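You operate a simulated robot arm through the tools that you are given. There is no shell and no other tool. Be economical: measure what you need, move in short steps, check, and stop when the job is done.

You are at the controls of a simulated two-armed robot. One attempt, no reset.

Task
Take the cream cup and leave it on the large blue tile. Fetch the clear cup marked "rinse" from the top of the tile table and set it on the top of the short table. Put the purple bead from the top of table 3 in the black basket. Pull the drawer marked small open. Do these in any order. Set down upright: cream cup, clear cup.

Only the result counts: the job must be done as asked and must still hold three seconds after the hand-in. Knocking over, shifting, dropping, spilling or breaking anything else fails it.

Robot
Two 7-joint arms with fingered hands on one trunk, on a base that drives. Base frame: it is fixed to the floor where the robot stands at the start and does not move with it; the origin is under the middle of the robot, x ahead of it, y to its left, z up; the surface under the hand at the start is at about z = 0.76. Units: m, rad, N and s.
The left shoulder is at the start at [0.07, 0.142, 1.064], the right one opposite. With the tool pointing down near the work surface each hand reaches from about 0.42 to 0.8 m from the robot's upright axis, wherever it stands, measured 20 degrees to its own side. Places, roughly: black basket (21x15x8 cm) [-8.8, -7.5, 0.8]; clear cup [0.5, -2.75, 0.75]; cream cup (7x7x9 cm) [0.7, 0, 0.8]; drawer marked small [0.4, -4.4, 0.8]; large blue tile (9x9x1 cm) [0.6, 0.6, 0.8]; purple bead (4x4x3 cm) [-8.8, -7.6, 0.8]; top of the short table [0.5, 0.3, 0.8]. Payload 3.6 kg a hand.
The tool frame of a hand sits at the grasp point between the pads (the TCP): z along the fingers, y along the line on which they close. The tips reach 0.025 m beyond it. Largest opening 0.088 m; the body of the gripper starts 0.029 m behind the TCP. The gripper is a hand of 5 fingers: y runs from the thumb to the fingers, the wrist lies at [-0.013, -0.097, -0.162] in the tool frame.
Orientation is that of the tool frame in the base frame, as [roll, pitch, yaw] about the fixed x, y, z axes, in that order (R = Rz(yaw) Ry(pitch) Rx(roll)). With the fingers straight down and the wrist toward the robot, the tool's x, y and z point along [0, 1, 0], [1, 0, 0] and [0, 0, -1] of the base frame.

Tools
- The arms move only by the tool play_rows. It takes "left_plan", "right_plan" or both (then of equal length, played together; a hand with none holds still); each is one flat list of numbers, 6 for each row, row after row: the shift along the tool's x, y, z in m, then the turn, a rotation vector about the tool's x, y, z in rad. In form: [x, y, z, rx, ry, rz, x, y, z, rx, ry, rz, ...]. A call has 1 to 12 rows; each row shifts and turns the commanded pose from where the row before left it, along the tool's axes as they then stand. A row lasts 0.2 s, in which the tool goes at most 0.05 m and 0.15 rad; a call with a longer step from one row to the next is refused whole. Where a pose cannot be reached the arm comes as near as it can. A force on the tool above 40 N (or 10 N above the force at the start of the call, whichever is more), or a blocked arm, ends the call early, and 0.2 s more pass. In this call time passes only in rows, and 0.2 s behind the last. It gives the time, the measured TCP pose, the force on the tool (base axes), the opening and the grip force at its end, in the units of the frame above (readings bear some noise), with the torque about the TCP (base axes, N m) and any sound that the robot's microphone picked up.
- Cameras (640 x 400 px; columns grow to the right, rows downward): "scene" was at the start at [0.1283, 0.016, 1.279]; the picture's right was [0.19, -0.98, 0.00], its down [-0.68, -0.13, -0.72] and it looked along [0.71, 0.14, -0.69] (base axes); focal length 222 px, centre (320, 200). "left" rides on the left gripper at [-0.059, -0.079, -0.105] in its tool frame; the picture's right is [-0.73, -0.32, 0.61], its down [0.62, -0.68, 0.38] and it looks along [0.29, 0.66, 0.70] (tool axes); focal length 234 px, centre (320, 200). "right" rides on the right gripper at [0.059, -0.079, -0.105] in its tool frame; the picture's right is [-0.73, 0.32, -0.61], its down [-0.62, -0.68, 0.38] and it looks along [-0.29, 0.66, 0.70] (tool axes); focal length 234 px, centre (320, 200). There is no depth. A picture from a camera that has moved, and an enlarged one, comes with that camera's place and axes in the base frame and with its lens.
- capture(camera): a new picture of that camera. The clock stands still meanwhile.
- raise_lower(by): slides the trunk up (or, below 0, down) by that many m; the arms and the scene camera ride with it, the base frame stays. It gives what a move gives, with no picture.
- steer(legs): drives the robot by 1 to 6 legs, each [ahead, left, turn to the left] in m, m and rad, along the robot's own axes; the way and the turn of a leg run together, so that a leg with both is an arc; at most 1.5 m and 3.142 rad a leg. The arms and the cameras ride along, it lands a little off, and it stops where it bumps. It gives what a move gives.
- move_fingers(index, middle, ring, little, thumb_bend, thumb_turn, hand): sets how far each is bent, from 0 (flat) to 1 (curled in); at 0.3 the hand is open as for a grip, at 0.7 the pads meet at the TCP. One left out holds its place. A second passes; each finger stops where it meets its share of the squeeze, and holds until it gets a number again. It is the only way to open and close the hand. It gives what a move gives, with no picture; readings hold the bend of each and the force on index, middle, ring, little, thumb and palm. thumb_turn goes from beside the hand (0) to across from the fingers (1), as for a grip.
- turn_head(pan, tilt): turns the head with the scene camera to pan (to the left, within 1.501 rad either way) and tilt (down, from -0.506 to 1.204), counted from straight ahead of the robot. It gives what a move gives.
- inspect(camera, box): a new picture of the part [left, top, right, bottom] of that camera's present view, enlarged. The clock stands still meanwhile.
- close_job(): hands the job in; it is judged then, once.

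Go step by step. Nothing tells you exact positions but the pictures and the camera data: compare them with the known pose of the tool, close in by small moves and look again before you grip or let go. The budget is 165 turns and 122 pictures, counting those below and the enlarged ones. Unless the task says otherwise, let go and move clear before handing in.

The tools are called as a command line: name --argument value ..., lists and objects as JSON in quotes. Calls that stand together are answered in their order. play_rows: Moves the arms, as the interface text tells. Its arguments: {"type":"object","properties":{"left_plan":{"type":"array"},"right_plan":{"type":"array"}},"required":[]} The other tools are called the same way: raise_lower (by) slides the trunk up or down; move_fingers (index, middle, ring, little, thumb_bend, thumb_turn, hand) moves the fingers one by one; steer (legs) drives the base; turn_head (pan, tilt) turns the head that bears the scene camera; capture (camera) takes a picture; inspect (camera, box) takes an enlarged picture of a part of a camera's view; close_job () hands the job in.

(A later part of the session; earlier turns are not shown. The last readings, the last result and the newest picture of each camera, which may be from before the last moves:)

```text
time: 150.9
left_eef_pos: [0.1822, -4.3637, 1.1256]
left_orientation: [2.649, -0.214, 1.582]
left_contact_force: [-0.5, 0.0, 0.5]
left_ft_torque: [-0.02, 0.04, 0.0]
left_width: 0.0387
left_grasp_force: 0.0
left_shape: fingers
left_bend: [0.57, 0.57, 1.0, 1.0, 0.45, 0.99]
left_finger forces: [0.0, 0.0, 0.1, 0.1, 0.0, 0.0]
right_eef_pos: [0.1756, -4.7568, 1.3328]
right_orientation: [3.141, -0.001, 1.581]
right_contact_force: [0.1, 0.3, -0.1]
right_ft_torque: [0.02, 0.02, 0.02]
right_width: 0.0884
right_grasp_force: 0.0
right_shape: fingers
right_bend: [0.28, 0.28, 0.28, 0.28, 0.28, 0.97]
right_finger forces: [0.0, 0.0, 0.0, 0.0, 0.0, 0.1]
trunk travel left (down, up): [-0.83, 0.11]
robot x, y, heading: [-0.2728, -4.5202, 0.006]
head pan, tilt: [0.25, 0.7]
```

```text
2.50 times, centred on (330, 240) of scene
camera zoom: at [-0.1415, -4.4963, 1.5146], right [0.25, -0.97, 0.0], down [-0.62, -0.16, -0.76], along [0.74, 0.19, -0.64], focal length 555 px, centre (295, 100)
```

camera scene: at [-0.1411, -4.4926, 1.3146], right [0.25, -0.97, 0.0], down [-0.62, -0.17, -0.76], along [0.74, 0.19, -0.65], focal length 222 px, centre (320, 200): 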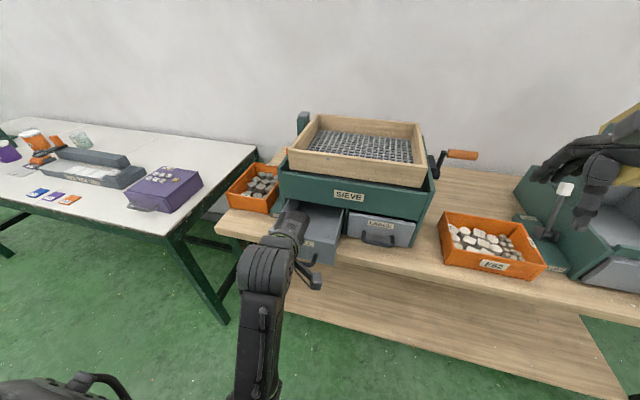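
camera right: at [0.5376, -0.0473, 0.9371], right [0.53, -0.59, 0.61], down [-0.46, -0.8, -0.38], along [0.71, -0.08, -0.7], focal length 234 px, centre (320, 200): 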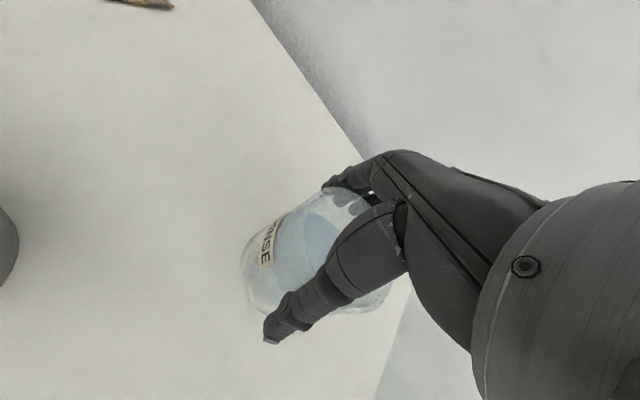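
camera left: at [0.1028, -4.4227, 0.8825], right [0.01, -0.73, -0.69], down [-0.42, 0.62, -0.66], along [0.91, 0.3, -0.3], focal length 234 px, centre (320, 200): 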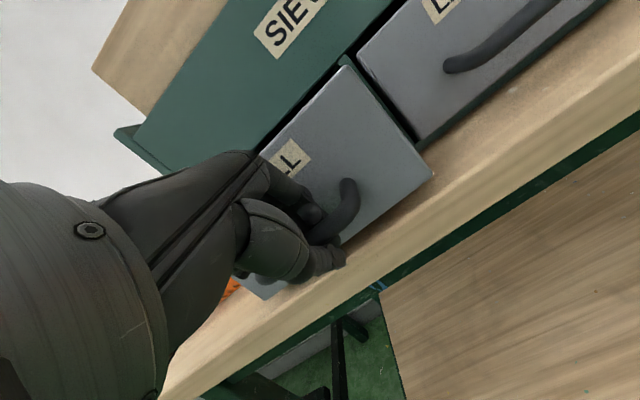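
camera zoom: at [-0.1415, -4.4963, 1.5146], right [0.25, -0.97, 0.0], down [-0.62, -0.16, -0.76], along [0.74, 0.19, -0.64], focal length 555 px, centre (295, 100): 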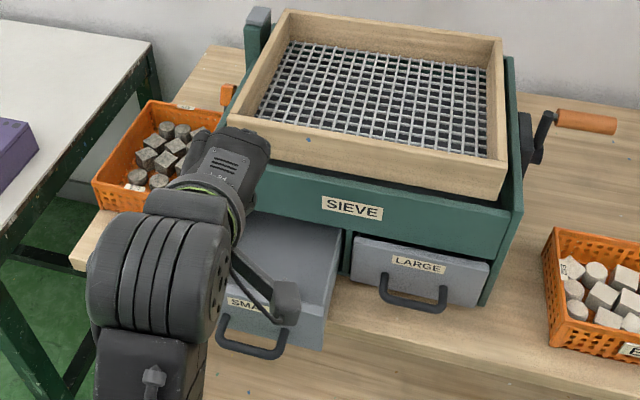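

The drawer stays open. I'll back away and turn to look toward the far area around [-8.8, -7.5].

steer --legs '[[-0.6, 0, 0], [0, 0, -1.57]]'

play_rows --left_plan '[0, 0, 0, 0.12, 0, 0, 0, 0, 0, 0.12, 0, 0, 0, 0, 0, 0.12, 0, 0, 0, 0, 0, 0.13, 0, 0]'

turn_head --pan -0.9 --tilt 0.25

capture --camera "scene"

```text
time: 158.1
left_eef_pos: [-0.7191, -4.9777, 1.1266]
left_orientation: [2.647, -0.217, 0.005]
left_contact_force: [0.2, 0.2, -0.1]
left_ft_torque: [-0.02, 0.03, -0.02]
left_width: 0.039
left_grasp_force: 0.0
left_shape: fingers
left_bend: [0.57, 0.57, 1.0, 1.0, 0.45, 0.99]
left_finger forces: [0.0, 0.0, 0.1, 0.0, 0.0, 0.0]
right_eef_pos: [-1.1112, -4.9659, 1.3327]
right_orientation: [3.14, 0.001, 0.0]
right_contact_force: [-0.8, -0.4, 0.3]
right_ft_torque: [-0.05, 0.0, 0.02]
right_width: 0.0887
right_grasp_force: 0.0
right_shape: fingers
right_bend: [0.28, 0.28, 0.28, 0.28, 0.28, 0.97]
right_finger forces: [0.1, 0.0, 0.0, 0.0, 0.0, 0.0]
trunk travel left (down, up): [-0.83, 0.11]
robot x, y, heading: [-0.8688, -4.5247, -1.571]
head pan, tilt: [0.25, 0.7]
```

```text
time: 158.6
left_eef_pos: [-0.6785, -4.978, 1.0974]
left_orientation: [2.766, -0.427, 0.005]
left_contact_force: [0.0, 0.0, 0.4]
left_ft_torque: [-0.01, 0.0, -0.02]
left_width: 0.0387
left_grasp_force: 0.0
left_shape: fingers
left_bend: [0.57, 0.57, 1.0, 1.0, 0.45, 0.99]
left_finger forces: [0.0, 0.0, 0.0, 0.0, 0.0, 0.0]
left hand out of reach, approached as far as the arm can: row 1, 2
right_eef_pos: [-1.1092, -4.967, 1.3328]
right_orientation: [3.14, 0.001, -0.001]
right_contact_force: [0.0, 0.3, -0.2]
right_ft_torque: [0.0, 0.01, -0.02]
right_width: 0.0884
right_grasp_force: 0.0
right_shape: fingers
right_bend: [0.28, 0.28, 0.28, 0.28, 0.28, 0.97]
right_finger forces: [0.0, 0.0, 0.0, 0.1, 0.0, 0.0]
trunk travel left (down, up): [-0.83, 0.11]
robot x, y, heading: [-0.8673, -4.5209, -1.574]
head pan, tilt: [0.25, 0.7]
stopped in row 2 (left hand): the arm was blocked; the commanded pose is now the measured one
```

```text
time: 159.9
left_eef_pos: [-0.6803, -4.978, 1.097]
left_orientation: [2.766, -0.427, 0.005]
left_contact_force: [0.0, -0.4, -0.2]
left_ft_torque: [0.01, -0.02, 0.0]
left_width: 0.0389
left_grasp_force: 0.0
left_shape: fingers
left_bend: [0.57, 0.57, 1.0, 1.0, 0.45, 0.99]
left_finger forces: [0.0, 0.0, 0.1, 0.1, 0.1, 0.0]
right_eef_pos: [-1.1121, -4.9655, 1.3323]
right_orientation: [3.14, 0.001, 0.001]
right_contact_force: [-0.3, 0.5, 0.1]
right_ft_torque: [-0.01, -0.04, -0.01]
right_width: 0.0884
right_grasp_force: 0.0
right_shape: fingers
right_bend: [0.28, 0.28, 0.28, 0.28, 0.28, 0.97]
right_finger forces: [0.0, 0.0, 0.1, 0.0, 0.1, 0.0]
trunk travel left (down, up): [-0.83, 0.11]
robot x, y, heading: [-0.8708, -4.5207, -1.575]
head pan, tilt: [-0.901, 0.25]
```

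```text
44 pictures are left
camera scene: at [-0.9458, -4.6298, 1.5555], right [-0.62, 0.79, 0.0], down [0.19, 0.15, -0.97], along [-0.76, -0.6, -0.25], focal length 222 px, centre (320, 200)
```

scene: 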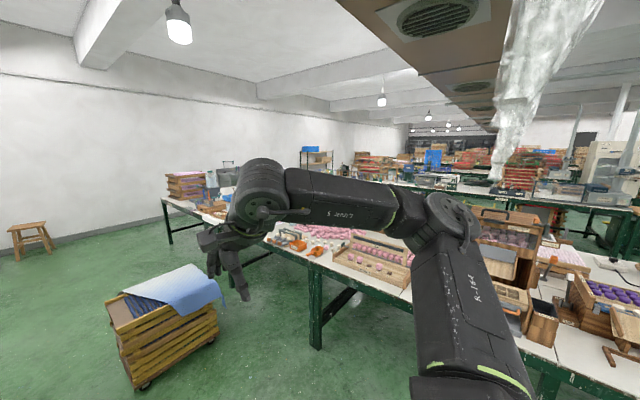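

A row of benches lies ahead and the arm blocks the view. I'll turn to face -x and look again.

steer --legs '[[0, 0, -1.3]]'

turn_head --pan 0.0 --tilt 0.2

capture --camera "scene"

```text
time: 163.6
left_eef_pos: [-1.2554, -4.8288, 1.096]
left_orientation: [2.767, -0.426, -1.29]
left_contact_force: [0.2, 0.7, -0.5]
left_ft_torque: [0.01, -0.03, 0.01]
left_width: 0.0391
left_grasp_force: 0.1
left_shape: fingers
left_bend: [0.57, 0.57, 1.0, 1.0, 0.45, 0.99]
left_finger forces: [0.1, 0.1, 0.1, 0.1, 0.0, 0.0]
right_eef_pos: [-1.362, -4.4117, 1.3332]
right_orientation: [3.14, 0.0, -1.294]
right_contact_force: [0.4, 0.2, -0.5]
right_ft_torque: [-0.01, -0.04, 0.02]
right_width: 0.0885
right_grasp_force: 0.1
right_shape: fingers
right_bend: [0.28, 0.28, 0.28, 0.28, 0.28, 0.97]
right_finger forces: [0.0, 0.0, 0.0, 0.1, 0.0, 0.0]
trunk travel left (down, up): [-0.83, 0.11]
robot x, y, heading: [-0.869, -4.5223, -2.869]
head pan, tilt: [-0.901, 0.25]
```

```text
time: 164.8
left_eef_pos: [-1.2567, -4.8295, 1.099]
left_orientation: [2.764, -0.427, -1.288]
left_contact_force: [-0.5, -0.7, -1.1]
left_ft_torque: [0.0, 0.01, 0.0]
left_width: 0.0388
left_grasp_force: 0.1
left_shape: fingers
left_bend: [0.57, 0.57, 1.0, 1.0, 0.45, 0.99]
left_finger forces: [0.0, 0.0, 0.0, 0.0, 0.1, 0.0]
right_eef_pos: [-1.3626, -4.4108, 1.3324]
right_orientation: [3.14, 0.0, -1.293]
right_contact_force: [0.0, 0.1, -0.2]
right_ft_torque: [-0.03, -0.03, 0.0]
right_width: 0.0886
right_grasp_force: 0.0
right_shape: fingers
right_bend: [0.28, 0.28, 0.28, 0.28, 0.28, 0.97]
right_finger forces: [0.0, 0.0, 0.0, 0.0, 0.0, 0.0]
trunk travel left (down, up): [-0.83, 0.11]
robot x, y, heading: [-0.8683, -4.5197, -2.87]
head pan, tilt: [0.0, 0.201]
```

```text
43 pictures are left
camera scene: at [-1.0102, -4.5603, 1.5601], right [-0.27, 0.96, 0.0], down [0.19, 0.05, -0.98], along [-0.94, -0.26, -0.2], focal length 222 px, centre (320, 200)
```

scene: 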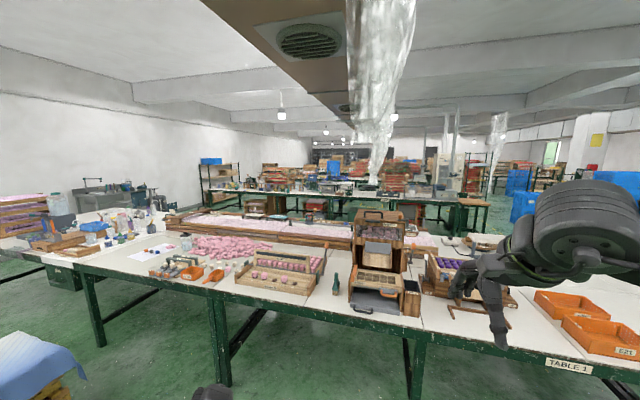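

I'm facing TABLE 1, with further benches beyond. I'll zoom in to map the way to table 3.

inspect --camera "scene" --box '[180, 140, 500, 260]'

inspect --camera "scene" --box '[0, 160, 280, 340]'

```text
2.00 times, centred on (340, 200) of scene
camera zoom: at [-1.0102, -4.5603, 1.5601], right [-0.27, 0.96, 0.0], down [0.19, 0.05, -0.98], along [-0.94, -0.26, -0.2], focal length 444 px, centre (280, 200)
```

zoom: 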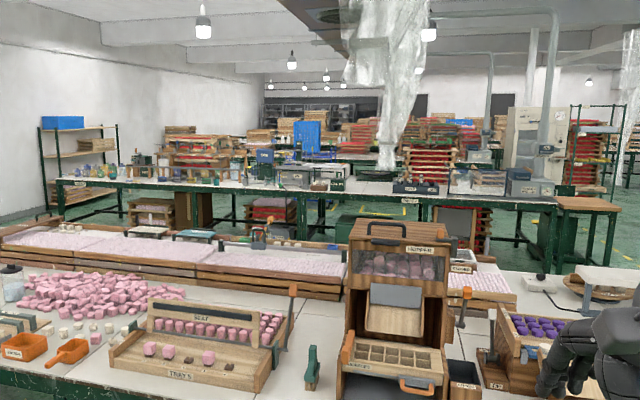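

```text
2.22 times, centred on (140, 250) of scene
camera zoom: at [-1.0102, -4.5603, 1.5601], right [-0.27, 0.96, 0.0], down [0.19, 0.05, -0.98], along [-0.94, -0.26, -0.2], focal length 493 px, centre (720, 89)
```

zoom: 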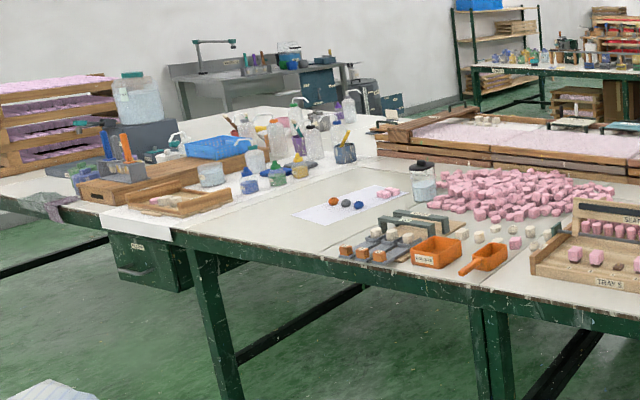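

Tables 1 and 2 run along y, with ends near y ≈ -2.7 on the right. I'll look right to see whether there is a corridor past their ends.

turn_head --pan -1.0 --tilt 0.2

capture --camera "scene"

```text
time: 166.0
left_eef_pos: [-1.2555, -4.8294, 1.0975]
left_orientation: [2.764, -0.428, -1.287]
left_contact_force: [1.1, -0.1, -0.6]
left_ft_torque: [-0.05, 0.02, -0.01]
left_width: 0.0389
left_grasp_force: 0.0
left_shape: fingers
left_bend: [0.57, 0.57, 1.0, 1.0, 0.45, 0.99]
left_finger forces: [0.0, 0.0, 0.1, 0.0, 0.0, 0.1]
right_eef_pos: [-1.3622, -4.4114, 1.3334]
right_orientation: [3.14, 0.0, -1.294]
right_contact_force: [0.6, -0.3, 0.3]
right_ft_torque: [-0.01, 0.0, -0.01]
right_width: 0.0885
right_grasp_force: 0.1
right_shape: fingers
right_bend: [0.28, 0.28, 0.28, 0.28, 0.28, 0.97]
right_finger forces: [0.0, 0.1, 0.1, 0.1, 0.0, 0.0]
trunk travel left (down, up): [-0.83, 0.11]
robot x, y, heading: [-0.8705, -4.5205, -2.864]
head pan, tilt: [-1.0, 0.201]
```

```text
40 pictures are left
camera scene: at [-0.9902, -4.4734, 1.5601], right [0.66, 0.75, 0.0], down [0.15, -0.13, -0.98], along [-0.73, 0.65, -0.2], focal length 222 px, centre (320, 200)
```

scene: 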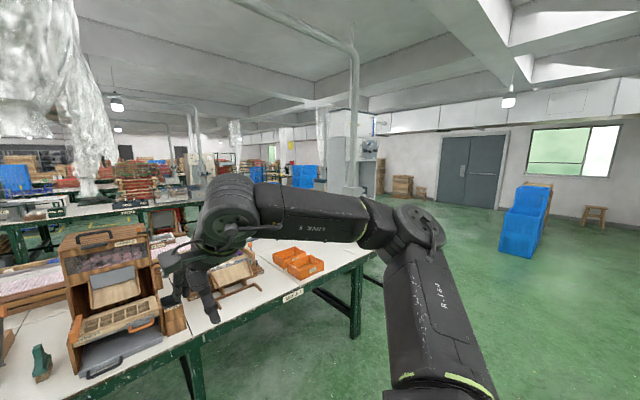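

Past the right end of Table 1 (y ≈ -3.1) the floor is open. I'll go to about y = -2.2 facing -x and look down the corridor.

steer --legs '[[0, 0, -0.275], [0, -1.2, 0], [0, -1.15, 0]]'

turn_head --pan 0.15 --tilt 0.25

capture --camera "scene"

```text
time: 178.5
left_eef_pos: [-1.3158, -2.3576, 1.0969]
left_orientation: [2.767, -0.428, -1.566]
left_contact_force: [0.1, -0.2, 0.1]
left_ft_torque: [-0.02, -0.01, -0.02]
left_width: 0.0393
left_grasp_force: 0.1
left_shape: fingers
left_bend: [0.57, 0.57, 1.0, 1.0, 0.45, 0.99]
left_finger forces: [0.0, 0.0, 0.0, 0.0, 0.0, 0.0]
right_eef_pos: [-1.304, -1.9265, 1.3327]
right_orientation: [3.141, -0.001, -1.573]
right_contact_force: [-1.0, 0.0, 0.0]
right_ft_torque: [0.0, 0.01, 0.02]
right_width: 0.0884
right_grasp_force: 0.3
right_shape: fingers
right_bend: [0.28, 0.28, 0.28, 0.28, 0.28, 0.97]
right_finger forces: [0.0, 0.0, 0.0, 0.0, 0.0, 0.0]
trunk travel left (down, up): [-0.83, 0.11]
robot x, y, heading: [-0.8577, -2.1679, 3.137]
head pan, tilt: [-1.0, 0.201]
```

```text
time: 179.9
left_eef_pos: [-1.3155, -2.3584, 1.0976]
left_orientation: [2.766, -0.426, -1.566]
left_contact_force: [0.1, -0.3, 0.1]
left_ft_torque: [0.01, 0.01, 0.02]
left_width: 0.0389
left_grasp_force: 0.0
left_shape: fingers
left_bend: [0.57, 0.57, 1.0, 1.0, 0.45, 0.99]
left_finger forces: [0.0, 0.1, 0.0, 0.0, 0.0, 0.0]
right_eef_pos: [-1.3032, -1.9261, 1.3325]
right_orientation: [3.141, 0.001, -1.572]
right_contact_force: [-0.2, 0.6, 0.3]
right_ft_torque: [0.01, -0.03, 0.01]
right_width: 0.0887
right_grasp_force: 0.1
right_shape: fingers
right_bend: [0.28, 0.28, 0.28, 0.28, 0.28, 0.97]
right_finger forces: [0.0, 0.0, 0.0, 0.0, 0.1, 0.0]
trunk travel left (down, up): [-0.83, 0.11]
robot x, y, heading: [-0.8599, -2.1677, 3.138]
head pan, tilt: [0.15, 0.25]
```

```text
39 pictures are left
camera scene: at [-1.0054, -2.1809, 1.5555], right [-0.14, 0.99, 0.0], down [0.24, 0.04, -0.97], along [-0.96, -0.14, -0.25], focal length 222 px, centre (320, 200)
```

scene: 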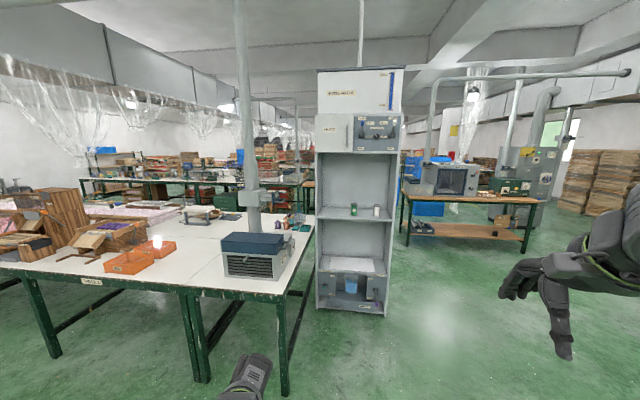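

A tall shelf (about x -2.85, y -2.47 to -1.83) and another bench (front x -4.3, y above -1.3) leave a gap of about 1.1 m. I'll pass it facing -y, moving sideways, so I'll get to y = -0.8, turn to face -y and slide toward it.

steer --legs '[[0, -1.35, 0], [0, 0, 1.57], [0, -1.3, 0], [0, -1.0, 0]]'

turn_head --pan -0.1 --tilt 0.45

capture --camera "scene"

```text
time: 201.3
left_eef_pos: [-2.9583, -1.2938, 1.0978]
left_orientation: [2.764, -0.429, 0.021]
left_contact_force: [-0.7, -0.4, -1.0]
left_ft_torque: [0.02, 0.05, 0.0]
left_width: 0.0389
left_grasp_force: 0.1
left_shape: fingers
left_bend: [0.57, 0.57, 1.0, 1.0, 0.45, 0.99]
left_finger forces: [0.0, 0.1, 0.1, 0.0, 0.0, 0.1]
right_eef_pos: [-3.3891, -1.2887, 1.3316]
right_orientation: [3.139, 0.0, 0.013]
right_contact_force: [-0.1, -0.5, 1.2]
right_ft_torque: [-0.04, 0.03, 0.03]
right_width: 0.0884
right_grasp_force: 0.1
right_shape: fingers
right_bend: [0.28, 0.28, 0.28, 0.28, 0.28, 0.97]
right_finger forces: [0.1, 0.0, 0.1, 0.0, 0.0, 0.0]
trunk travel left (down, up): [-0.83, 0.11]
robot x, y, heading: [-3.1525, -0.8415, -1.56]
head pan, tilt: [0.15, 0.25]
```

```text
time: 202.1
left_eef_pos: [-2.9582, -1.2934, 1.0968]
left_orientation: [2.766, -0.429, 0.018]
left_contact_force: [-0.4, 0.3, 1.0]
left_ft_torque: [0.01, 0.03, -0.02]
left_width: 0.0393
left_grasp_force: 0.1
left_shape: fingers
left_bend: [0.57, 0.57, 1.0, 1.0, 0.45, 0.99]
left_finger forces: [0.0, 0.0, 0.0, 0.0, 0.0, 0.0]
right_eef_pos: [-3.3893, -1.2881, 1.332]
right_orientation: [3.139, -0.001, 0.012]
right_contact_force: [-0.2, 0.1, -1.0]
right_ft_torque: [-0.02, -0.03, 0.01]
right_width: 0.0885
right_grasp_force: 0.0
right_shape: fingers
right_bend: [0.28, 0.28, 0.28, 0.28, 0.28, 0.97]
right_finger forces: [0.0, 0.1, 0.0, 0.0, 0.0, 0.0]
trunk travel left (down, up): [-0.83, 0.11]
robot x, y, heading: [-3.1569, -0.8384, -1.559]
head pan, tilt: [-0.099, 0.45]
```

```text
38 pictures are left
camera scene: at [-3.1645, -0.9827, 1.5369], right [-1.0, 0.09, 0.0], down [0.04, 0.43, -0.9], along [-0.08, -0.9, -0.43], focal length 222 px, centre (320, 200)
```

scene: 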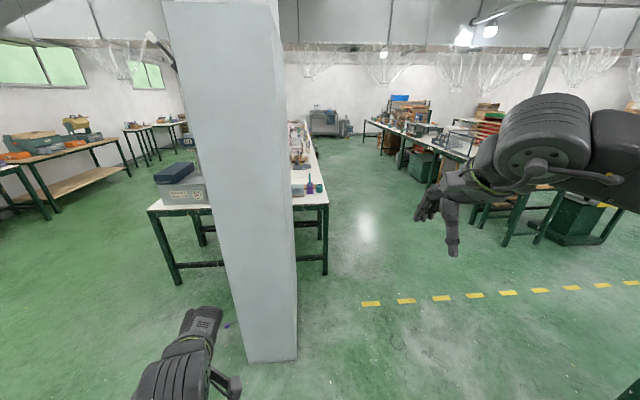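

The shelf's back is at x ≈ -3.09 and the bench corner about -4.11. I'll slide to x ≈ -3.6, drive forward into the aisle, then shift right and turn to face -x.

steer --legs '[[0, -0.45, 0], [0.9, 0, 0], [0.45, -0.5, 0]]'

turn_head --pan -1.2 --tilt 0.3

capture --camera "scene"

```text
time: 212.5
left_eef_pos: [-3.9072, -2.6506, 1.097]
left_orientation: [2.766, -0.428, 0.01]
left_contact_force: [0.0, -0.1, -0.2]
left_ft_torque: [-0.01, -0.02, -0.03]
left_width: 0.039
left_grasp_force: 0.0
left_shape: fingers
left_bend: [0.57, 0.57, 1.0, 1.0, 0.45, 0.99]
left_finger forces: [0.0, 0.0, 0.0, 0.0, 0.1, 0.0]
right_eef_pos: [-4.3391, -2.6399, 1.3314]
right_orientation: [3.14, 0.001, 0.002]
right_contact_force: [0.1, 0.6, 0.0]
right_ft_torque: [-0.02, 0.01, 0.01]
right_width: 0.0884
right_grasp_force: 0.1
right_shape: fingers
right_bend: [0.28, 0.28, 0.28, 0.28, 0.28, 0.97]
right_finger forces: [0.1, 0.0, 0.0, 0.2, 0.0, 0.0]
trunk travel left (down, up): [-0.83, 0.11]
robot x, y, heading: [-4.0963, -2.1964, -1.568]
head pan, tilt: [-0.099, 0.45]
```

```text
time: 213.8
left_eef_pos: [-3.9074, -2.6511, 1.0964]
left_orientation: [2.766, -0.429, 0.005]
left_contact_force: [0.3, -0.3, -0.2]
left_ft_torque: [0.0, 0.02, -0.01]
left_width: 0.0389
left_grasp_force: 0.0
left_shape: fingers
left_bend: [0.57, 0.57, 1.0, 1.0, 0.45, 0.99]
left_finger forces: [0.1, 0.1, 0.1, 0.1, 0.0, 0.1]
right_eef_pos: [-4.3402, -2.6419, 1.3322]
right_orientation: [3.14, -0.001, 0.002]
right_contact_force: [0.6, 0.0, -0.4]
right_ft_torque: [-0.01, 0.04, 0.02]
right_width: 0.0884
right_grasp_force: 0.0
right_shape: fingers
right_bend: [0.28, 0.28, 0.28, 0.28, 0.28, 0.97]
right_finger forces: [0.0, 0.0, 0.0, 0.0, 0.1, 0.0]
trunk travel left (down, up): [-0.83, 0.11]
robot x, y, heading: [-4.0971, -2.1983, -1.573]
head pan, tilt: [-1.201, 0.3]
```

```text
37 pictures are left
camera scene: at [-4.1887, -2.2803, 1.5508], right [-0.36, 0.93, 0.0], down [0.28, 0.11, -0.96], along [-0.89, -0.34, -0.3], focal length 222 px, centre (320, 200)
```

scene: 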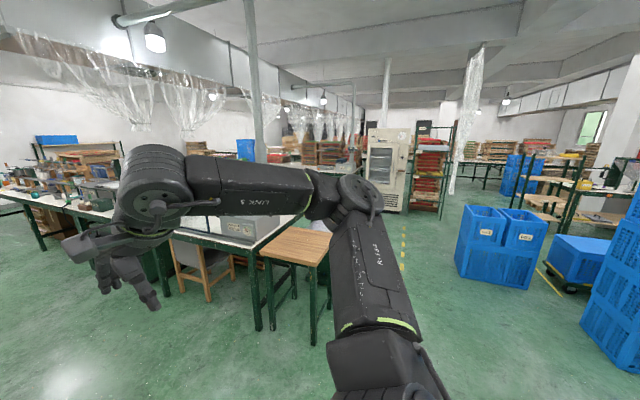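

The corridor at y ≈ -2.1 passes between the small table and the blue bins. I'll turn to face -x and drive along it.

steer --legs '[[0, 0, -1.57], [1.3, -0.08, 0], [1.0, 0, 0]]'

turn_head --pan 0.5 --tilt 0.3

capture --camera "scene"

```text
time: 229.0
left_eef_pos: [-6.8541, -2.2622, 1.0971]
left_orientation: [2.766, -0.427, -1.574]
left_contact_force: [0.2, -0.1, -0.1]
left_ft_torque: [0.0, -0.02, 0.03]
left_width: 0.0392
left_grasp_force: 0.1
left_shape: fingers
left_bend: [0.57, 0.57, 1.0, 1.0, 0.45, 0.99]
left_finger forces: [0.0, 0.0, 0.1, 0.1, 0.0, 0.0]
right_eef_pos: [-6.8375, -1.8306, 1.3323]
right_orientation: [3.14, -0.001, -1.577]
right_contact_force: [-0.3, 0.3, 0.5]
right_ft_torque: [-0.04, 0.0, -0.02]
right_width: 0.0885
right_grasp_force: 0.1
right_shape: fingers
right_bend: [0.28, 0.28, 0.28, 0.28, 0.28, 0.97]
right_finger forces: [0.0, 0.0, 0.0, 0.0, 0.0, 0.0]
trunk travel left (down, up): [-0.83, 0.11]
robot x, y, heading: [-6.3956, -2.0721, 3.126]
head pan, tilt: [-1.201, 0.3]
```

```text
time: 230.7
left_eef_pos: [-6.8541, -2.2623, 1.0964]
left_orientation: [2.766, -0.429, -1.575]
left_contact_force: [0.2, 0.0, 0.0]
left_ft_torque: [-0.04, 0.0, -0.01]
left_width: 0.0391
left_grasp_force: 0.2
left_shape: fingers
left_bend: [0.57, 0.57, 1.0, 1.0, 0.45, 0.99]
left_finger forces: [0.0, 0.1, 0.0, 0.0, 0.1, 0.0]
right_eef_pos: [-6.8383, -1.8314, 1.3316]
right_orientation: [3.139, 0.0, -1.578]
right_contact_force: [0.4, -0.2, -0.4]
right_ft_torque: [-0.01, 0.02, 0.03]
right_width: 0.0884
right_grasp_force: 0.1
right_shape: fingers
right_bend: [0.28, 0.28, 0.28, 0.28, 0.28, 0.97]
right_finger forces: [0.1, 0.1, 0.1, 0.0, 0.0, 0.0]
trunk travel left (down, up): [-0.83, 0.11]
robot x, y, heading: [-6.3988, -2.0778, 3.131]
head pan, tilt: [0.499, 0.3]
```

```text
36 pictures are left
camera scene: at [-6.5318, -2.1186, 1.5508], right [-0.47, 0.88, 0.0], down [0.26, 0.14, -0.96], along [-0.84, -0.45, -0.3], focal length 222 px, centre (320, 200)
```

scene: 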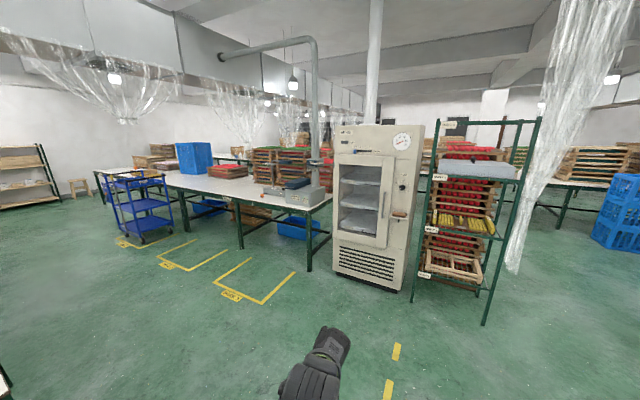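

Table 3's front edge is near x = -8.4, with a blue cart parked around [-7.9, -5.8]. I'll go to x ≈ -7.1 and turn to face -y down that aisle.

steer --legs '[[0.7, 0, 0], [0, 0, 1.57]]'

turn_head --pan 0.0 --tilt 0.3

capture --camera "scene"

```text
time: 238.3
left_eef_pos: [-6.9154, -2.526, 1.0966]
left_orientation: [2.765, -0.43, -0.014]
left_contact_force: [0.2, -0.2, -0.2]
left_ft_torque: [0.04, 0.02, -0.02]
left_width: 0.0391
left_grasp_force: 0.1
left_shape: fingers
left_bend: [0.57, 0.57, 1.0, 1.0, 0.45, 0.99]
left_finger forces: [0.0, 0.0, 0.1, 0.1, 0.0, 0.1]
right_eef_pos: [-7.345, -2.5059, 1.3311]
right_orientation: [3.138, 0.0, -0.021]
right_contact_force: [0.4, 0.5, 0.9]
right_ft_torque: [0.03, 0.01, 0.02]
right_width: 0.0883
right_grasp_force: 0.1
right_shape: fingers
right_bend: [0.28, 0.28, 0.28, 0.28, 0.28, 0.97]
right_finger forces: [0.0, 0.1, 0.0, 0.1, 0.0, 0.0]
trunk travel left (down, up): [-0.83, 0.11]
robot x, y, heading: [-7.0917, -2.0672, -1.595]
head pan, tilt: [0.499, 0.3]
```

```text
time: 239.3
left_eef_pos: [-6.9138, -2.5277, 1.0972]
left_orientation: [2.767, -0.429, -0.017]
left_contact_force: [0.1, 0.5, -0.9]
left_ft_torque: [0.05, 0.02, -0.01]
left_width: 0.039
left_grasp_force: 0.1
left_shape: fingers
left_bend: [0.57, 0.57, 1.0, 1.0, 0.45, 0.99]
left_finger forces: [0.0, 0.1, 0.0, 0.0, 0.0, 0.1]
right_eef_pos: [-7.3463, -2.5058, 1.3326]
right_orientation: [3.14, 0.001, -0.021]
right_contact_force: [-1.2, 0.9, -1.3]
right_ft_torque: [-0.01, 0.02, 0.0]
right_width: 0.0885
right_grasp_force: 0.1
right_shape: fingers
right_bend: [0.28, 0.28, 0.28, 0.28, 0.28, 0.97]
right_finger forces: [0.1, 0.0, 0.0, 0.1, 0.1, 0.0]
trunk travel left (down, up): [-0.83, 0.11]
robot x, y, heading: [-7.095, -2.0671, -1.596]
head pan, tilt: [0.0, 0.3]
```

```text
35 pictures are left
camera scene: at [-7.1008, -2.21, 1.5508], right [-1.0, 0.02, 0.0], down [0.01, 0.3, -0.96], along [-0.02, -0.95, -0.3], focal length 222 px, centre (320, 200)
```

scene: 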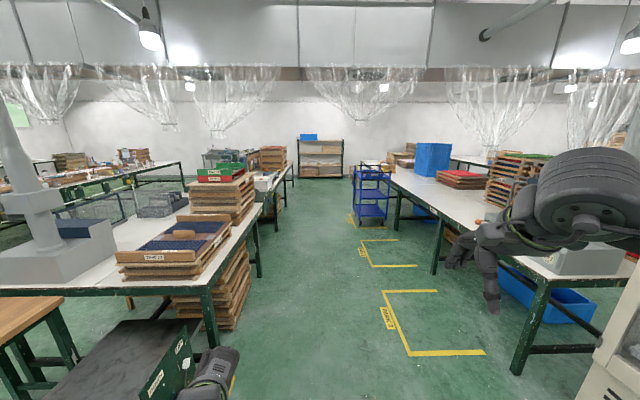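

The aisle is clear, with the cart at x below -7.78. I'll drive along x ≈ -7.22 to pass it.

steer --legs '[[0, -0.12, 0.025], [1.45, 0, 0], [1.45, 0, 0], [1.45, 0, 0]]'

turn_head --pan -0.5 --tilt 0.4

capture --camera "scene"

```text
time: 260.9
left_eef_pos: [-7.1046, -6.8755, 1.097]
left_orientation: [2.766, -0.43, -0.015]
left_contact_force: [0.1, 0.4, 0.0]
left_ft_torque: [0.0, -0.02, 0.03]
left_width: 0.0393
left_grasp_force: 0.0
left_shape: fingers
left_bend: [0.57, 0.57, 1.0, 1.0, 0.45, 0.99]
left_finger forces: [0.0, 0.0, 0.1, 0.0, 0.0, 0.0]
right_eef_pos: [-7.536, -6.8533, 1.3329]
right_orientation: [3.14, -0.001, -0.02]
right_contact_force: [-0.3, 0.3, 0.0]
right_ft_torque: [-0.01, 0.01, -0.01]
right_width: 0.0887
right_grasp_force: 0.0
right_shape: fingers
right_bend: [0.28, 0.28, 0.28, 0.28, 0.28, 0.97]
right_finger forces: [0.0, 0.1, 0.0, 0.0, 0.0, 0.0]
trunk travel left (down, up): [-0.83, 0.11]
robot x, y, heading: [-7.2845, -6.4177, -1.597]
head pan, tilt: [0.0, 0.3]
```

```text
time: 261.9
left_eef_pos: [-7.1036, -6.8757, 1.0979]
left_orientation: [2.766, -0.429, -0.015]
left_contact_force: [0.1, 0.7, -0.6]
left_ft_torque: [-0.01, 0.02, 0.0]
left_width: 0.0391
left_grasp_force: 0.1
left_shape: fingers
left_bend: [0.57, 0.57, 1.0, 1.0, 0.45, 0.99]
left_finger forces: [0.0, 0.0, 0.1, 0.1, 0.0, 0.1]
right_eef_pos: [-7.535, -6.8542, 1.3328]
right_orientation: [3.139, 0.0, -0.021]
right_contact_force: [0.5, -0.1, 0.9]
right_ft_torque: [0.03, 0.0, 0.03]
right_width: 0.0882
right_grasp_force: 0.1
right_shape: fingers
right_bend: [0.28, 0.28, 0.28, 0.28, 0.28, 0.97]
right_finger forces: [0.1, 0.0, 0.0, 0.1, 0.0, 0.1]
trunk travel left (down, up): [-0.83, 0.11]
robot x, y, heading: [-7.2833, -6.4154, -1.6]
head pan, tilt: [-0.499, 0.4]
```

```text
34 pictures are left
camera scene: at [-7.3343, -6.546, 1.5416], right [-0.87, 0.5, 0.0], down [0.19, 0.34, -0.92], along [-0.46, -0.8, -0.39], focal length 222 px, centre (320, 200)
```

scene: 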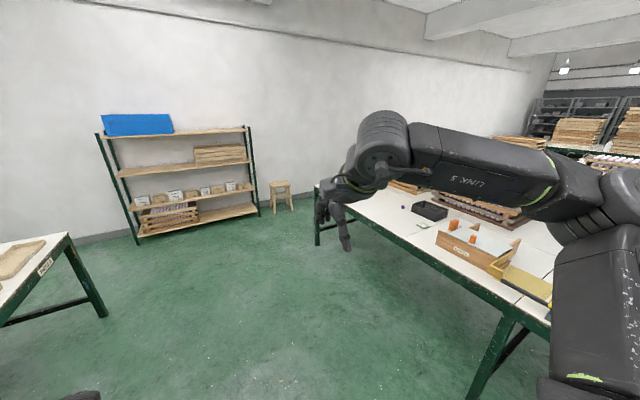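

The black basket is on table 3 with a small dark object beside it. I'll go to y ≈ -7.75, face the table and look closely.

steer --legs '[[1.33, 0, 0], [0, 0, -1.545], [0.35, 0, 0]]'

turn_head --pan -0.1 --tilt 0.6

capture --camera "scene"

```text
time: 274.2
left_eef_pos: [-8.1284, -7.9235, 1.0966]
left_orientation: [2.766, -0.43, -1.572]
left_contact_force: [-0.3, -0.4, 0.5]
left_ft_torque: [0.01, -0.01, 0.03]
left_width: 0.0391
left_grasp_force: 0.1
left_shape: fingers
left_bend: [0.57, 0.57, 1.0, 1.0, 0.45, 0.99]
left_finger forces: [0.1, 0.0, 0.1, 0.1, 0.0, 0.1]
right_eef_pos: [-8.1133, -7.4913, 1.333]
right_orientation: [3.137, 0.001, -1.578]
right_contact_force: [0.5, 0.0, 0.3]
right_ft_torque: [-0.02, 0.02, -0.02]
right_width: 0.0886
right_grasp_force: 0.0
right_shape: fingers
right_bend: [0.28, 0.28, 0.28, 0.28, 0.28, 0.97]
right_finger forces: [0.0, 0.1, 0.0, 0.0, 0.0, 0.0]
trunk travel left (down, up): [-0.83, 0.11]
robot x, y, heading: [-7.6738, -7.7359, 3.129]
head pan, tilt: [-0.499, 0.4]
```

```text
time: 275.1
left_eef_pos: [-8.1293, -7.9235, 1.0961]
left_orientation: [2.766, -0.43, -1.571]
left_contact_force: [-0.8, -0.1, -0.7]
left_ft_torque: [-0.01, -0.01, 0.03]
left_width: 0.0387
left_grasp_force: 0.0
left_shape: fingers
left_bend: [0.57, 0.57, 1.0, 1.0, 0.45, 0.99]
left_finger forces: [0.1, 0.1, 0.1, 0.1, 0.1, 0.1]
right_eef_pos: [-8.1146, -7.493, 1.332]
right_orientation: [3.14, -0.001, -1.576]
right_contact_force: [-0.5, 1.1, -0.1]
right_ft_torque: [0.03, 0.01, -0.02]
right_width: 0.0883
right_grasp_force: 0.0
right_shape: fingers
right_bend: [0.28, 0.28, 0.28, 0.28, 0.28, 0.97]
right_finger forces: [0.0, 0.0, 0.0, 0.1, 0.0, 0.1]
trunk travel left (down, up): [-0.83, 0.11]
robot x, y, heading: [-7.6703, -7.738, 3.129]
head pan, tilt: [-0.099, 0.6]
```

```text
33 pictures are left
camera scene: at [-7.8129, -7.7263, 1.5233], right [0.11, 0.99, 0.0], down [0.56, -0.06, -0.83], along [-0.82, 0.09, -0.56], focal length 222 px, centre (320, 200)
```

scene: 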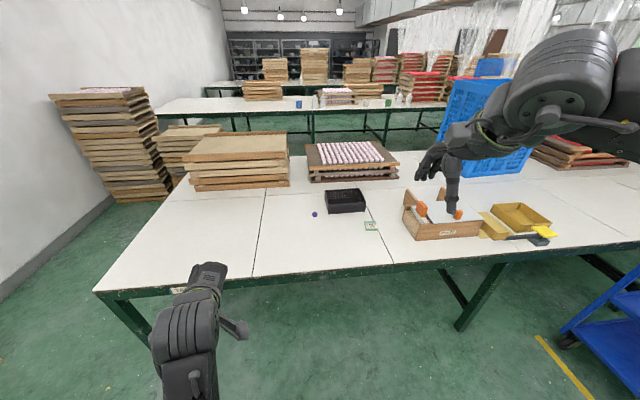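

inspect --camera "scene" --box '[270, 170, 430, 270]'

```text
4.00 times, centred on (350, 220) of scene
camera zoom: at [-7.8129, -7.7263, 1.5233], right [0.11, 0.99, 0.0], down [0.56, -0.06, -0.83], along [-0.82, 0.09, -0.56], focal length 888 px, centre (200, 120)
```

zoom: 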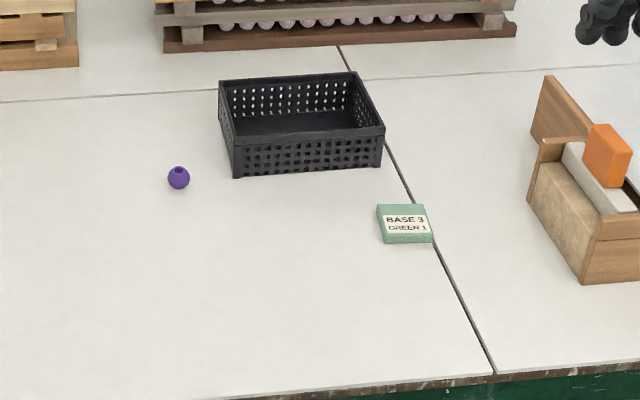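

The purple bead is at about [-8.77, -7.65] and the basket's near edge at x ≈ -8.78, centre near [-8.86, -7.46]; the table edge is at -8.41. I'll shift slightly right, drive in, and lower the trunk.

steer --legs '[[0, -0.08, 0.012], [0.45, 0, 0]]'

raise_lower --by -0.2

turn_head --pan -0.1 --tilt 0.8

capture --camera "scene"

```text
time: 278.4
left_eef_pos: [-8.577, -7.8536, 1.097]
left_orientation: [2.766, -0.429, -1.554]
left_contact_force: [-0.3, -0.1, -0.1]
left_ft_torque: [-0.01, 0.03, -0.02]
left_width: 0.0391
left_grasp_force: 0.1
left_shape: fingers
left_bend: [0.57, 0.57, 1.0, 1.0, 0.45, 0.99]
left_finger forces: [0.0, 0.0, 0.1, 0.1, 0.0, 0.0]
right_eef_pos: [-8.57, -7.4224, 1.333]
right_orientation: [3.137, -0.001, -1.558]
right_contact_force: [-0.6, -0.4, 0.1]
right_ft_torque: [0.0, 0.0, 0.01]
right_width: 0.0886
right_grasp_force: 0.1
right_shape: fingers
right_bend: [0.28, 0.28, 0.28, 0.28, 0.28, 0.97]
right_finger forces: [0.1, 0.0, 0.0, 0.0, 0.1, 0.1]
trunk travel left (down, up): [-0.83, 0.11]
robot x, y, heading: [-8.1229, -7.6585, -3.134]
head pan, tilt: [-0.099, 0.6]
```

```text
time: 280.6
left_eef_pos: [-8.5773, -7.8532, 0.8968]
left_orientation: [2.768, -0.429, -1.554]
left_contact_force: [0.2, 0.1, -0.3]
left_ft_torque: [-0.01, 0.02, 0.0]
left_width: 0.039
left_grasp_force: 0.2
left_shape: fingers
left_bend: [0.57, 0.57, 1.0, 1.0, 0.45, 0.99]
left_finger forces: [0.0, 0.0, 0.1, 0.1, 0.0, 0.0]
right_eef_pos: [-8.5704, -7.4231, 1.1321]
right_orientation: [3.14, 0.0, -1.558]
right_contact_force: [0.4, -0.5, 0.5]
right_ft_torque: [0.0, 0.01, 0.01]
right_width: 0.0883
right_grasp_force: 0.0
right_shape: fingers
right_bend: [0.28, 0.28, 0.28, 0.28, 0.28, 0.97]
right_finger forces: [0.0, 0.1, 0.0, 0.0, 0.0, 0.0]
trunk travel left (down, up): [-0.63, 0.31]
robot x, y, heading: [-8.1227, -7.6546, -3.134]
head pan, tilt: [-0.099, 0.6]
```

```text
time: 281.3
left_eef_pos: [-8.5771, -7.8519, 0.8968]
left_orientation: [2.766, -0.429, -1.552]
left_contact_force: [-0.1, 0.6, -0.6]
left_ft_torque: [-0.04, 0.03, 0.03]
left_width: 0.0392
left_grasp_force: 0.0
left_shape: fingers
left_bend: [0.57, 0.57, 1.0, 1.0, 0.45, 0.99]
left_finger forces: [0.0, 0.0, 0.0, 0.0, 0.1, 0.0]
right_eef_pos: [-8.571, -7.4225, 1.1317]
right_orientation: [3.139, 0.0, -1.56]
right_contact_force: [0.0, 0.0, 0.2]
right_ft_torque: [0.0, -0.01, 0.02]
right_width: 0.0885
right_grasp_force: 0.0
right_shape: fingers
right_bend: [0.28, 0.28, 0.28, 0.28, 0.28, 0.97]
right_finger forces: [0.0, 0.1, 0.0, 0.0, 0.0, 0.0]
trunk travel left (down, up): [-0.63, 0.31]
robot x, y, heading: [-8.1253, -7.6589, -3.138]
head pan, tilt: [-0.099, 0.799]
```

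```text
31 pictures are left
camera scene: at [-8.2576, -7.6512, 1.3065], right [0.09, 1.0, 0.0], down [0.71, -0.07, -0.7], along [-0.69, 0.06, -0.72], focal length 222 px, centre (320, 200)
```

scene: 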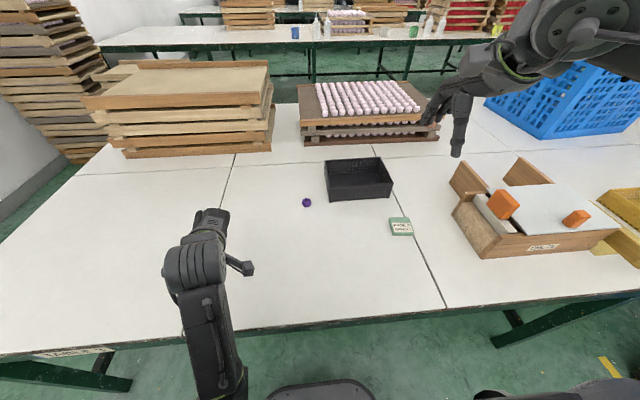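

The bead is at about [-8.765, -7.65]. I'll bring the right hand over it, still high, and check with the hand camera.

play_rows --right_plan '[0.0325, 0.0277, 0, 0, 0, 0, 0.0325, 0.0277, 0, 0, 0, 0, 0.0325, 0.0277, 0, 0, 0, 0, 0.0325, 0.0277, 0, 0, 0, 0, 0.0325, 0.0277, 0, 0, 0, 0, 0.0325, 0.0277, 0, 0, 0, 0, 0.0325, 0.0277, 0, 0, 0, 0, 0, 0, 0.045, 0, 0, 0, 0, 0, 0.045, 0, 0, 0, 0, 0, 0.045, 0, 0, 0, 0, 0, 0.045, 0, 0, 0]'

capture --camera "right"

inspect --camera "scene" --box '[240, 130, 400, 230]'

```text
time: 283.7
left_eef_pos: [-8.579, -7.8541, 0.897]
left_orientation: [2.767, -0.43, -1.555]
left_contact_force: [-0.2, -1.4, -0.6]
left_ft_torque: [0.02, -0.01, -0.01]
left_width: 0.0389
left_grasp_force: 0.1
left_shape: fingers
left_bend: [0.57, 0.57, 1.0, 1.0, 0.45, 0.99]
left_finger forces: [0.1, 0.0, 0.0, 0.1, 0.0, 0.0]
right_eef_pos: [-8.7628, -7.6517, 0.9517]
right_orientation: [3.14, 0.0, -1.559]
right_contact_force: [-0.6, -0.2, -0.4]
right_ft_torque: [-0.03, -0.01, 0.03]
right_width: 0.0884
right_grasp_force: 0.0
right_shape: fingers
right_bend: [0.28, 0.28, 0.28, 0.28, 0.28, 0.97]
right_finger forces: [0.1, 0.0, 0.0, 0.0, 0.0, 0.0]
trunk travel left (down, up): [-0.63, 0.31]
robot x, y, heading: [-8.1218, -7.6593, -3.134]
head pan, tilt: [-0.099, 0.799]
```

```text
30 pictures are left
camera right: at [-8.6829, -7.7099, 1.0561], right [-0.33, 0.72, 0.61], down [0.67, 0.63, -0.38], along [-0.66, 0.28, -0.7], focal length 234 px, centre (320, 200)
```

right: 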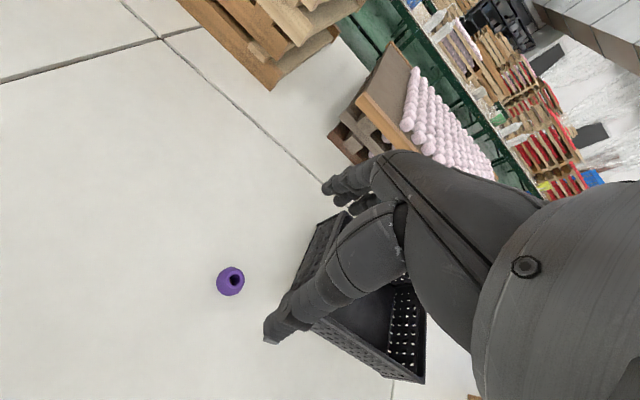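

```text
4.00 times, centred on (320, 180) of scene
camera zoom: at [-8.2584, -7.651, 1.3064], right [0.09, 1.0, 0.0], down [0.71, -0.07, -0.7], along [-0.69, 0.06, -0.72], focal length 888 px, centre (320, 280)
```

zoom: 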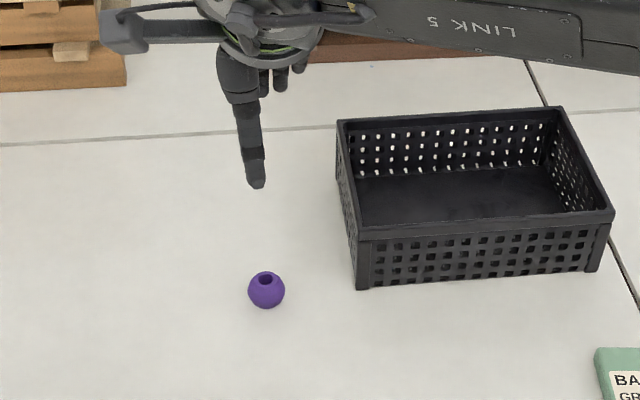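

Both cameras put the bead directly under the hand, at [-8.761, -7.652]. I'll preclose the fingers a little and descend most of the way.

move_fingers --hand "right" --index 0.4 --middle 0.4 --ring 0.4 --little 0.4 --thumb_bend 0.4 --thumb_turn 1.0

play_rows --right_plan '[0, -0.002, 0.04, 0, 0, 0, 0, 0, 0.04, 0, 0, 0, 0, 0, 0.035, 0, 0, 0]'

capture --camera "right"

inspect --camera "scene" --box '[260, 150, 360, 230]'

```text
time: 284.7
left_eef_pos: [-8.5773, -7.8522, 0.8966]
left_orientation: [2.766, -0.429, -1.553]
left_contact_force: [-0.8, -0.8, 0.2]
left_ft_torque: [0.0, 0.0, 0.02]
left_width: 0.0388
left_grasp_force: 0.1
left_shape: fingers
left_bend: [0.57, 0.57, 1.0, 1.0, 0.45, 0.99]
left_finger forces: [0.1, 0.1, 0.1, 0.0, 0.0, 0.1]
right_eef_pos: [-8.7638, -7.6511, 0.9536]
right_orientation: [3.138, 0.0, -1.558]
right_contact_force: [-0.7, -0.5, 0.2]
right_ft_torque: [0.0, 0.01, 0.01]
right_width: 0.0639
right_grasp_force: 0.0
right_shape: fingers
right_bend: [0.4, 0.4, 0.4, 0.4, 0.4, 0.99]
right_finger forces: [0.1, 0.0, 0.1, 0.0, 0.0, 0.0]
trunk travel left (down, up): [-0.63, 0.31]
robot x, y, heading: [-8.1232, -7.6605, -3.135]
head pan, tilt: [-0.099, 0.799]
```

```text
time: 285.5
left_eef_pos: [-8.5781, -7.8535, 0.8976]
left_orientation: [2.767, -0.429, -1.553]
left_contact_force: [0.5, -0.9, 0.0]
left_ft_torque: [0.06, -0.03, 0.02]
left_width: 0.039
left_grasp_force: 0.1
left_shape: fingers
left_bend: [0.57, 0.57, 1.0, 1.0, 0.45, 0.99]
left_finger forces: [0.0, 0.0, 0.1, 0.0, 0.1, 0.0]
right_eef_pos: [-8.7605, -7.6526, 0.8389]
right_orientation: [3.14, 0.0, -1.559]
right_contact_force: [0.4, 1.9, -0.3]
right_ft_torque: [0.01, -0.02, 0.01]
right_width: 0.0639
right_grasp_force: 0.0
right_shape: fingers
right_bend: [0.4, 0.4, 0.4, 0.4, 0.4, 0.99]
right_finger forces: [0.0, 0.0, 0.0, 0.0, 0.0, 0.0]
trunk travel left (down, up): [-0.63, 0.31]
robot x, y, heading: [-8.1249, -7.659, -3.133]
head pan, tilt: [-0.099, 0.799]
```

```text
28 pictures are left
camera right: at [-8.6807, -7.7108, 0.9417], right [-0.33, 0.72, 0.61], down [0.67, 0.63, -0.38], along [-0.66, 0.28, -0.69], focal length 234 px, centre (320, 200)
```

right: 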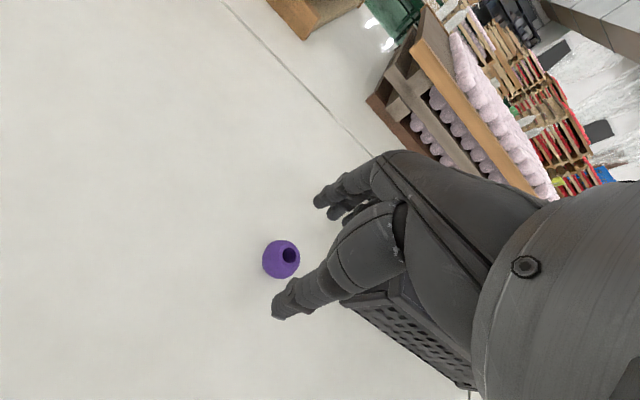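

```text
5.00 times, centred on (310, 190) of scene
camera zoom: at [-8.2581, -7.6513, 1.3064], right [0.09, 1.0, 0.0], down [0.71, -0.07, -0.7], along [-0.69, 0.06, -0.72], focal length 1110 px, centre (370, 250)
```

zoom: 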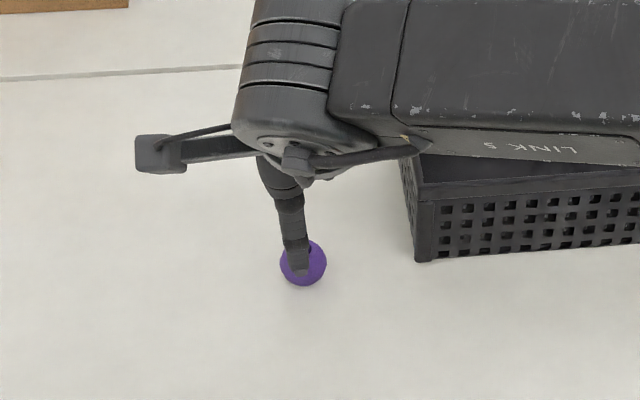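

Centred on the bead within a couple of millimetres. I'll go down the last 5 cm so the fingertips stop just above the table.

play_rows --right_plan '[0, 0, 0.02, 0, 0, 0, 0, 0, 0.015, 0, 0, 0, 0, 0, 0.012, 0, 0, 0]'

capture --camera "right"

inspect --camera "scene" --box '[260, 150, 400, 240]'

```text
time: 286.3
left_eef_pos: [-8.5776, -7.8539, 0.8976]
left_orientation: [2.764, -0.429, -1.552]
left_contact_force: [-0.4, 0.1, 0.0]
left_ft_torque: [0.0, 0.02, -0.02]
left_width: 0.039
left_grasp_force: 0.1
left_shape: fingers
left_bend: [0.57, 0.57, 1.0, 1.0, 0.45, 0.99]
left_finger forces: [0.0, 0.1, 0.1, 0.0, 0.1, 0.0]
right_eef_pos: [-8.7618, -7.6513, 0.7917]
right_orientation: [3.14, 0.001, -1.558]
right_contact_force: [-0.5, -0.3, 0.3]
right_ft_torque: [0.01, -0.02, 0.03]
right_width: 0.0639
right_grasp_force: 0.0
right_shape: fingers
right_bend: [0.4, 0.4, 0.4, 0.4, 0.4, 0.99]
right_finger forces: [0.0, 0.0, 0.0, 0.0, 0.0, 0.0]
trunk travel left (down, up): [-0.63, 0.31]
robot x, y, heading: [-8.1259, -7.6598, -3.133]
head pan, tilt: [-0.099, 0.799]
```

```text
26 pictures are left
camera right: at [-8.6809, -7.71, 0.8945], right [-0.33, 0.72, 0.61], down [0.67, 0.63, -0.38], along [-0.66, 0.28, -0.69], focal length 234 px, centre (320, 200)
```

right: 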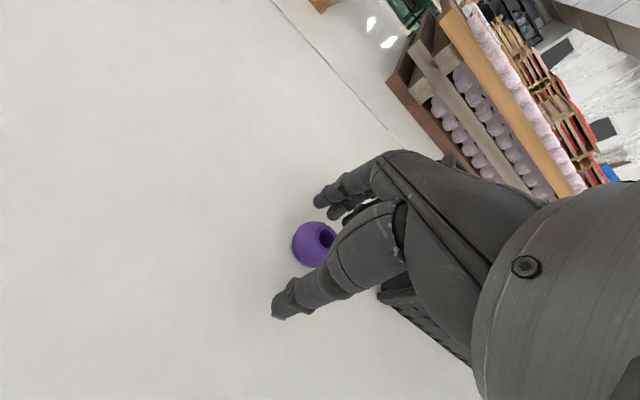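

```text
4.44 times, centred on (330, 195) of scene
camera zoom: at [-8.2578, -7.6513, 1.3064], right [0.09, 1.0, 0.0], down [0.71, -0.07, -0.7], along [-0.69, 0.06, -0.72], focal length 986 px, centre (276, 222)
```

zoom: 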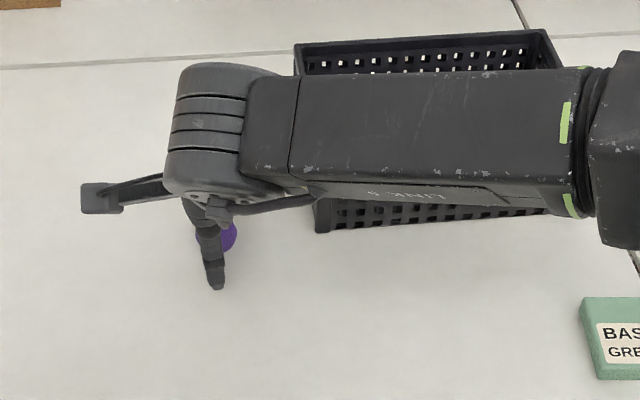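

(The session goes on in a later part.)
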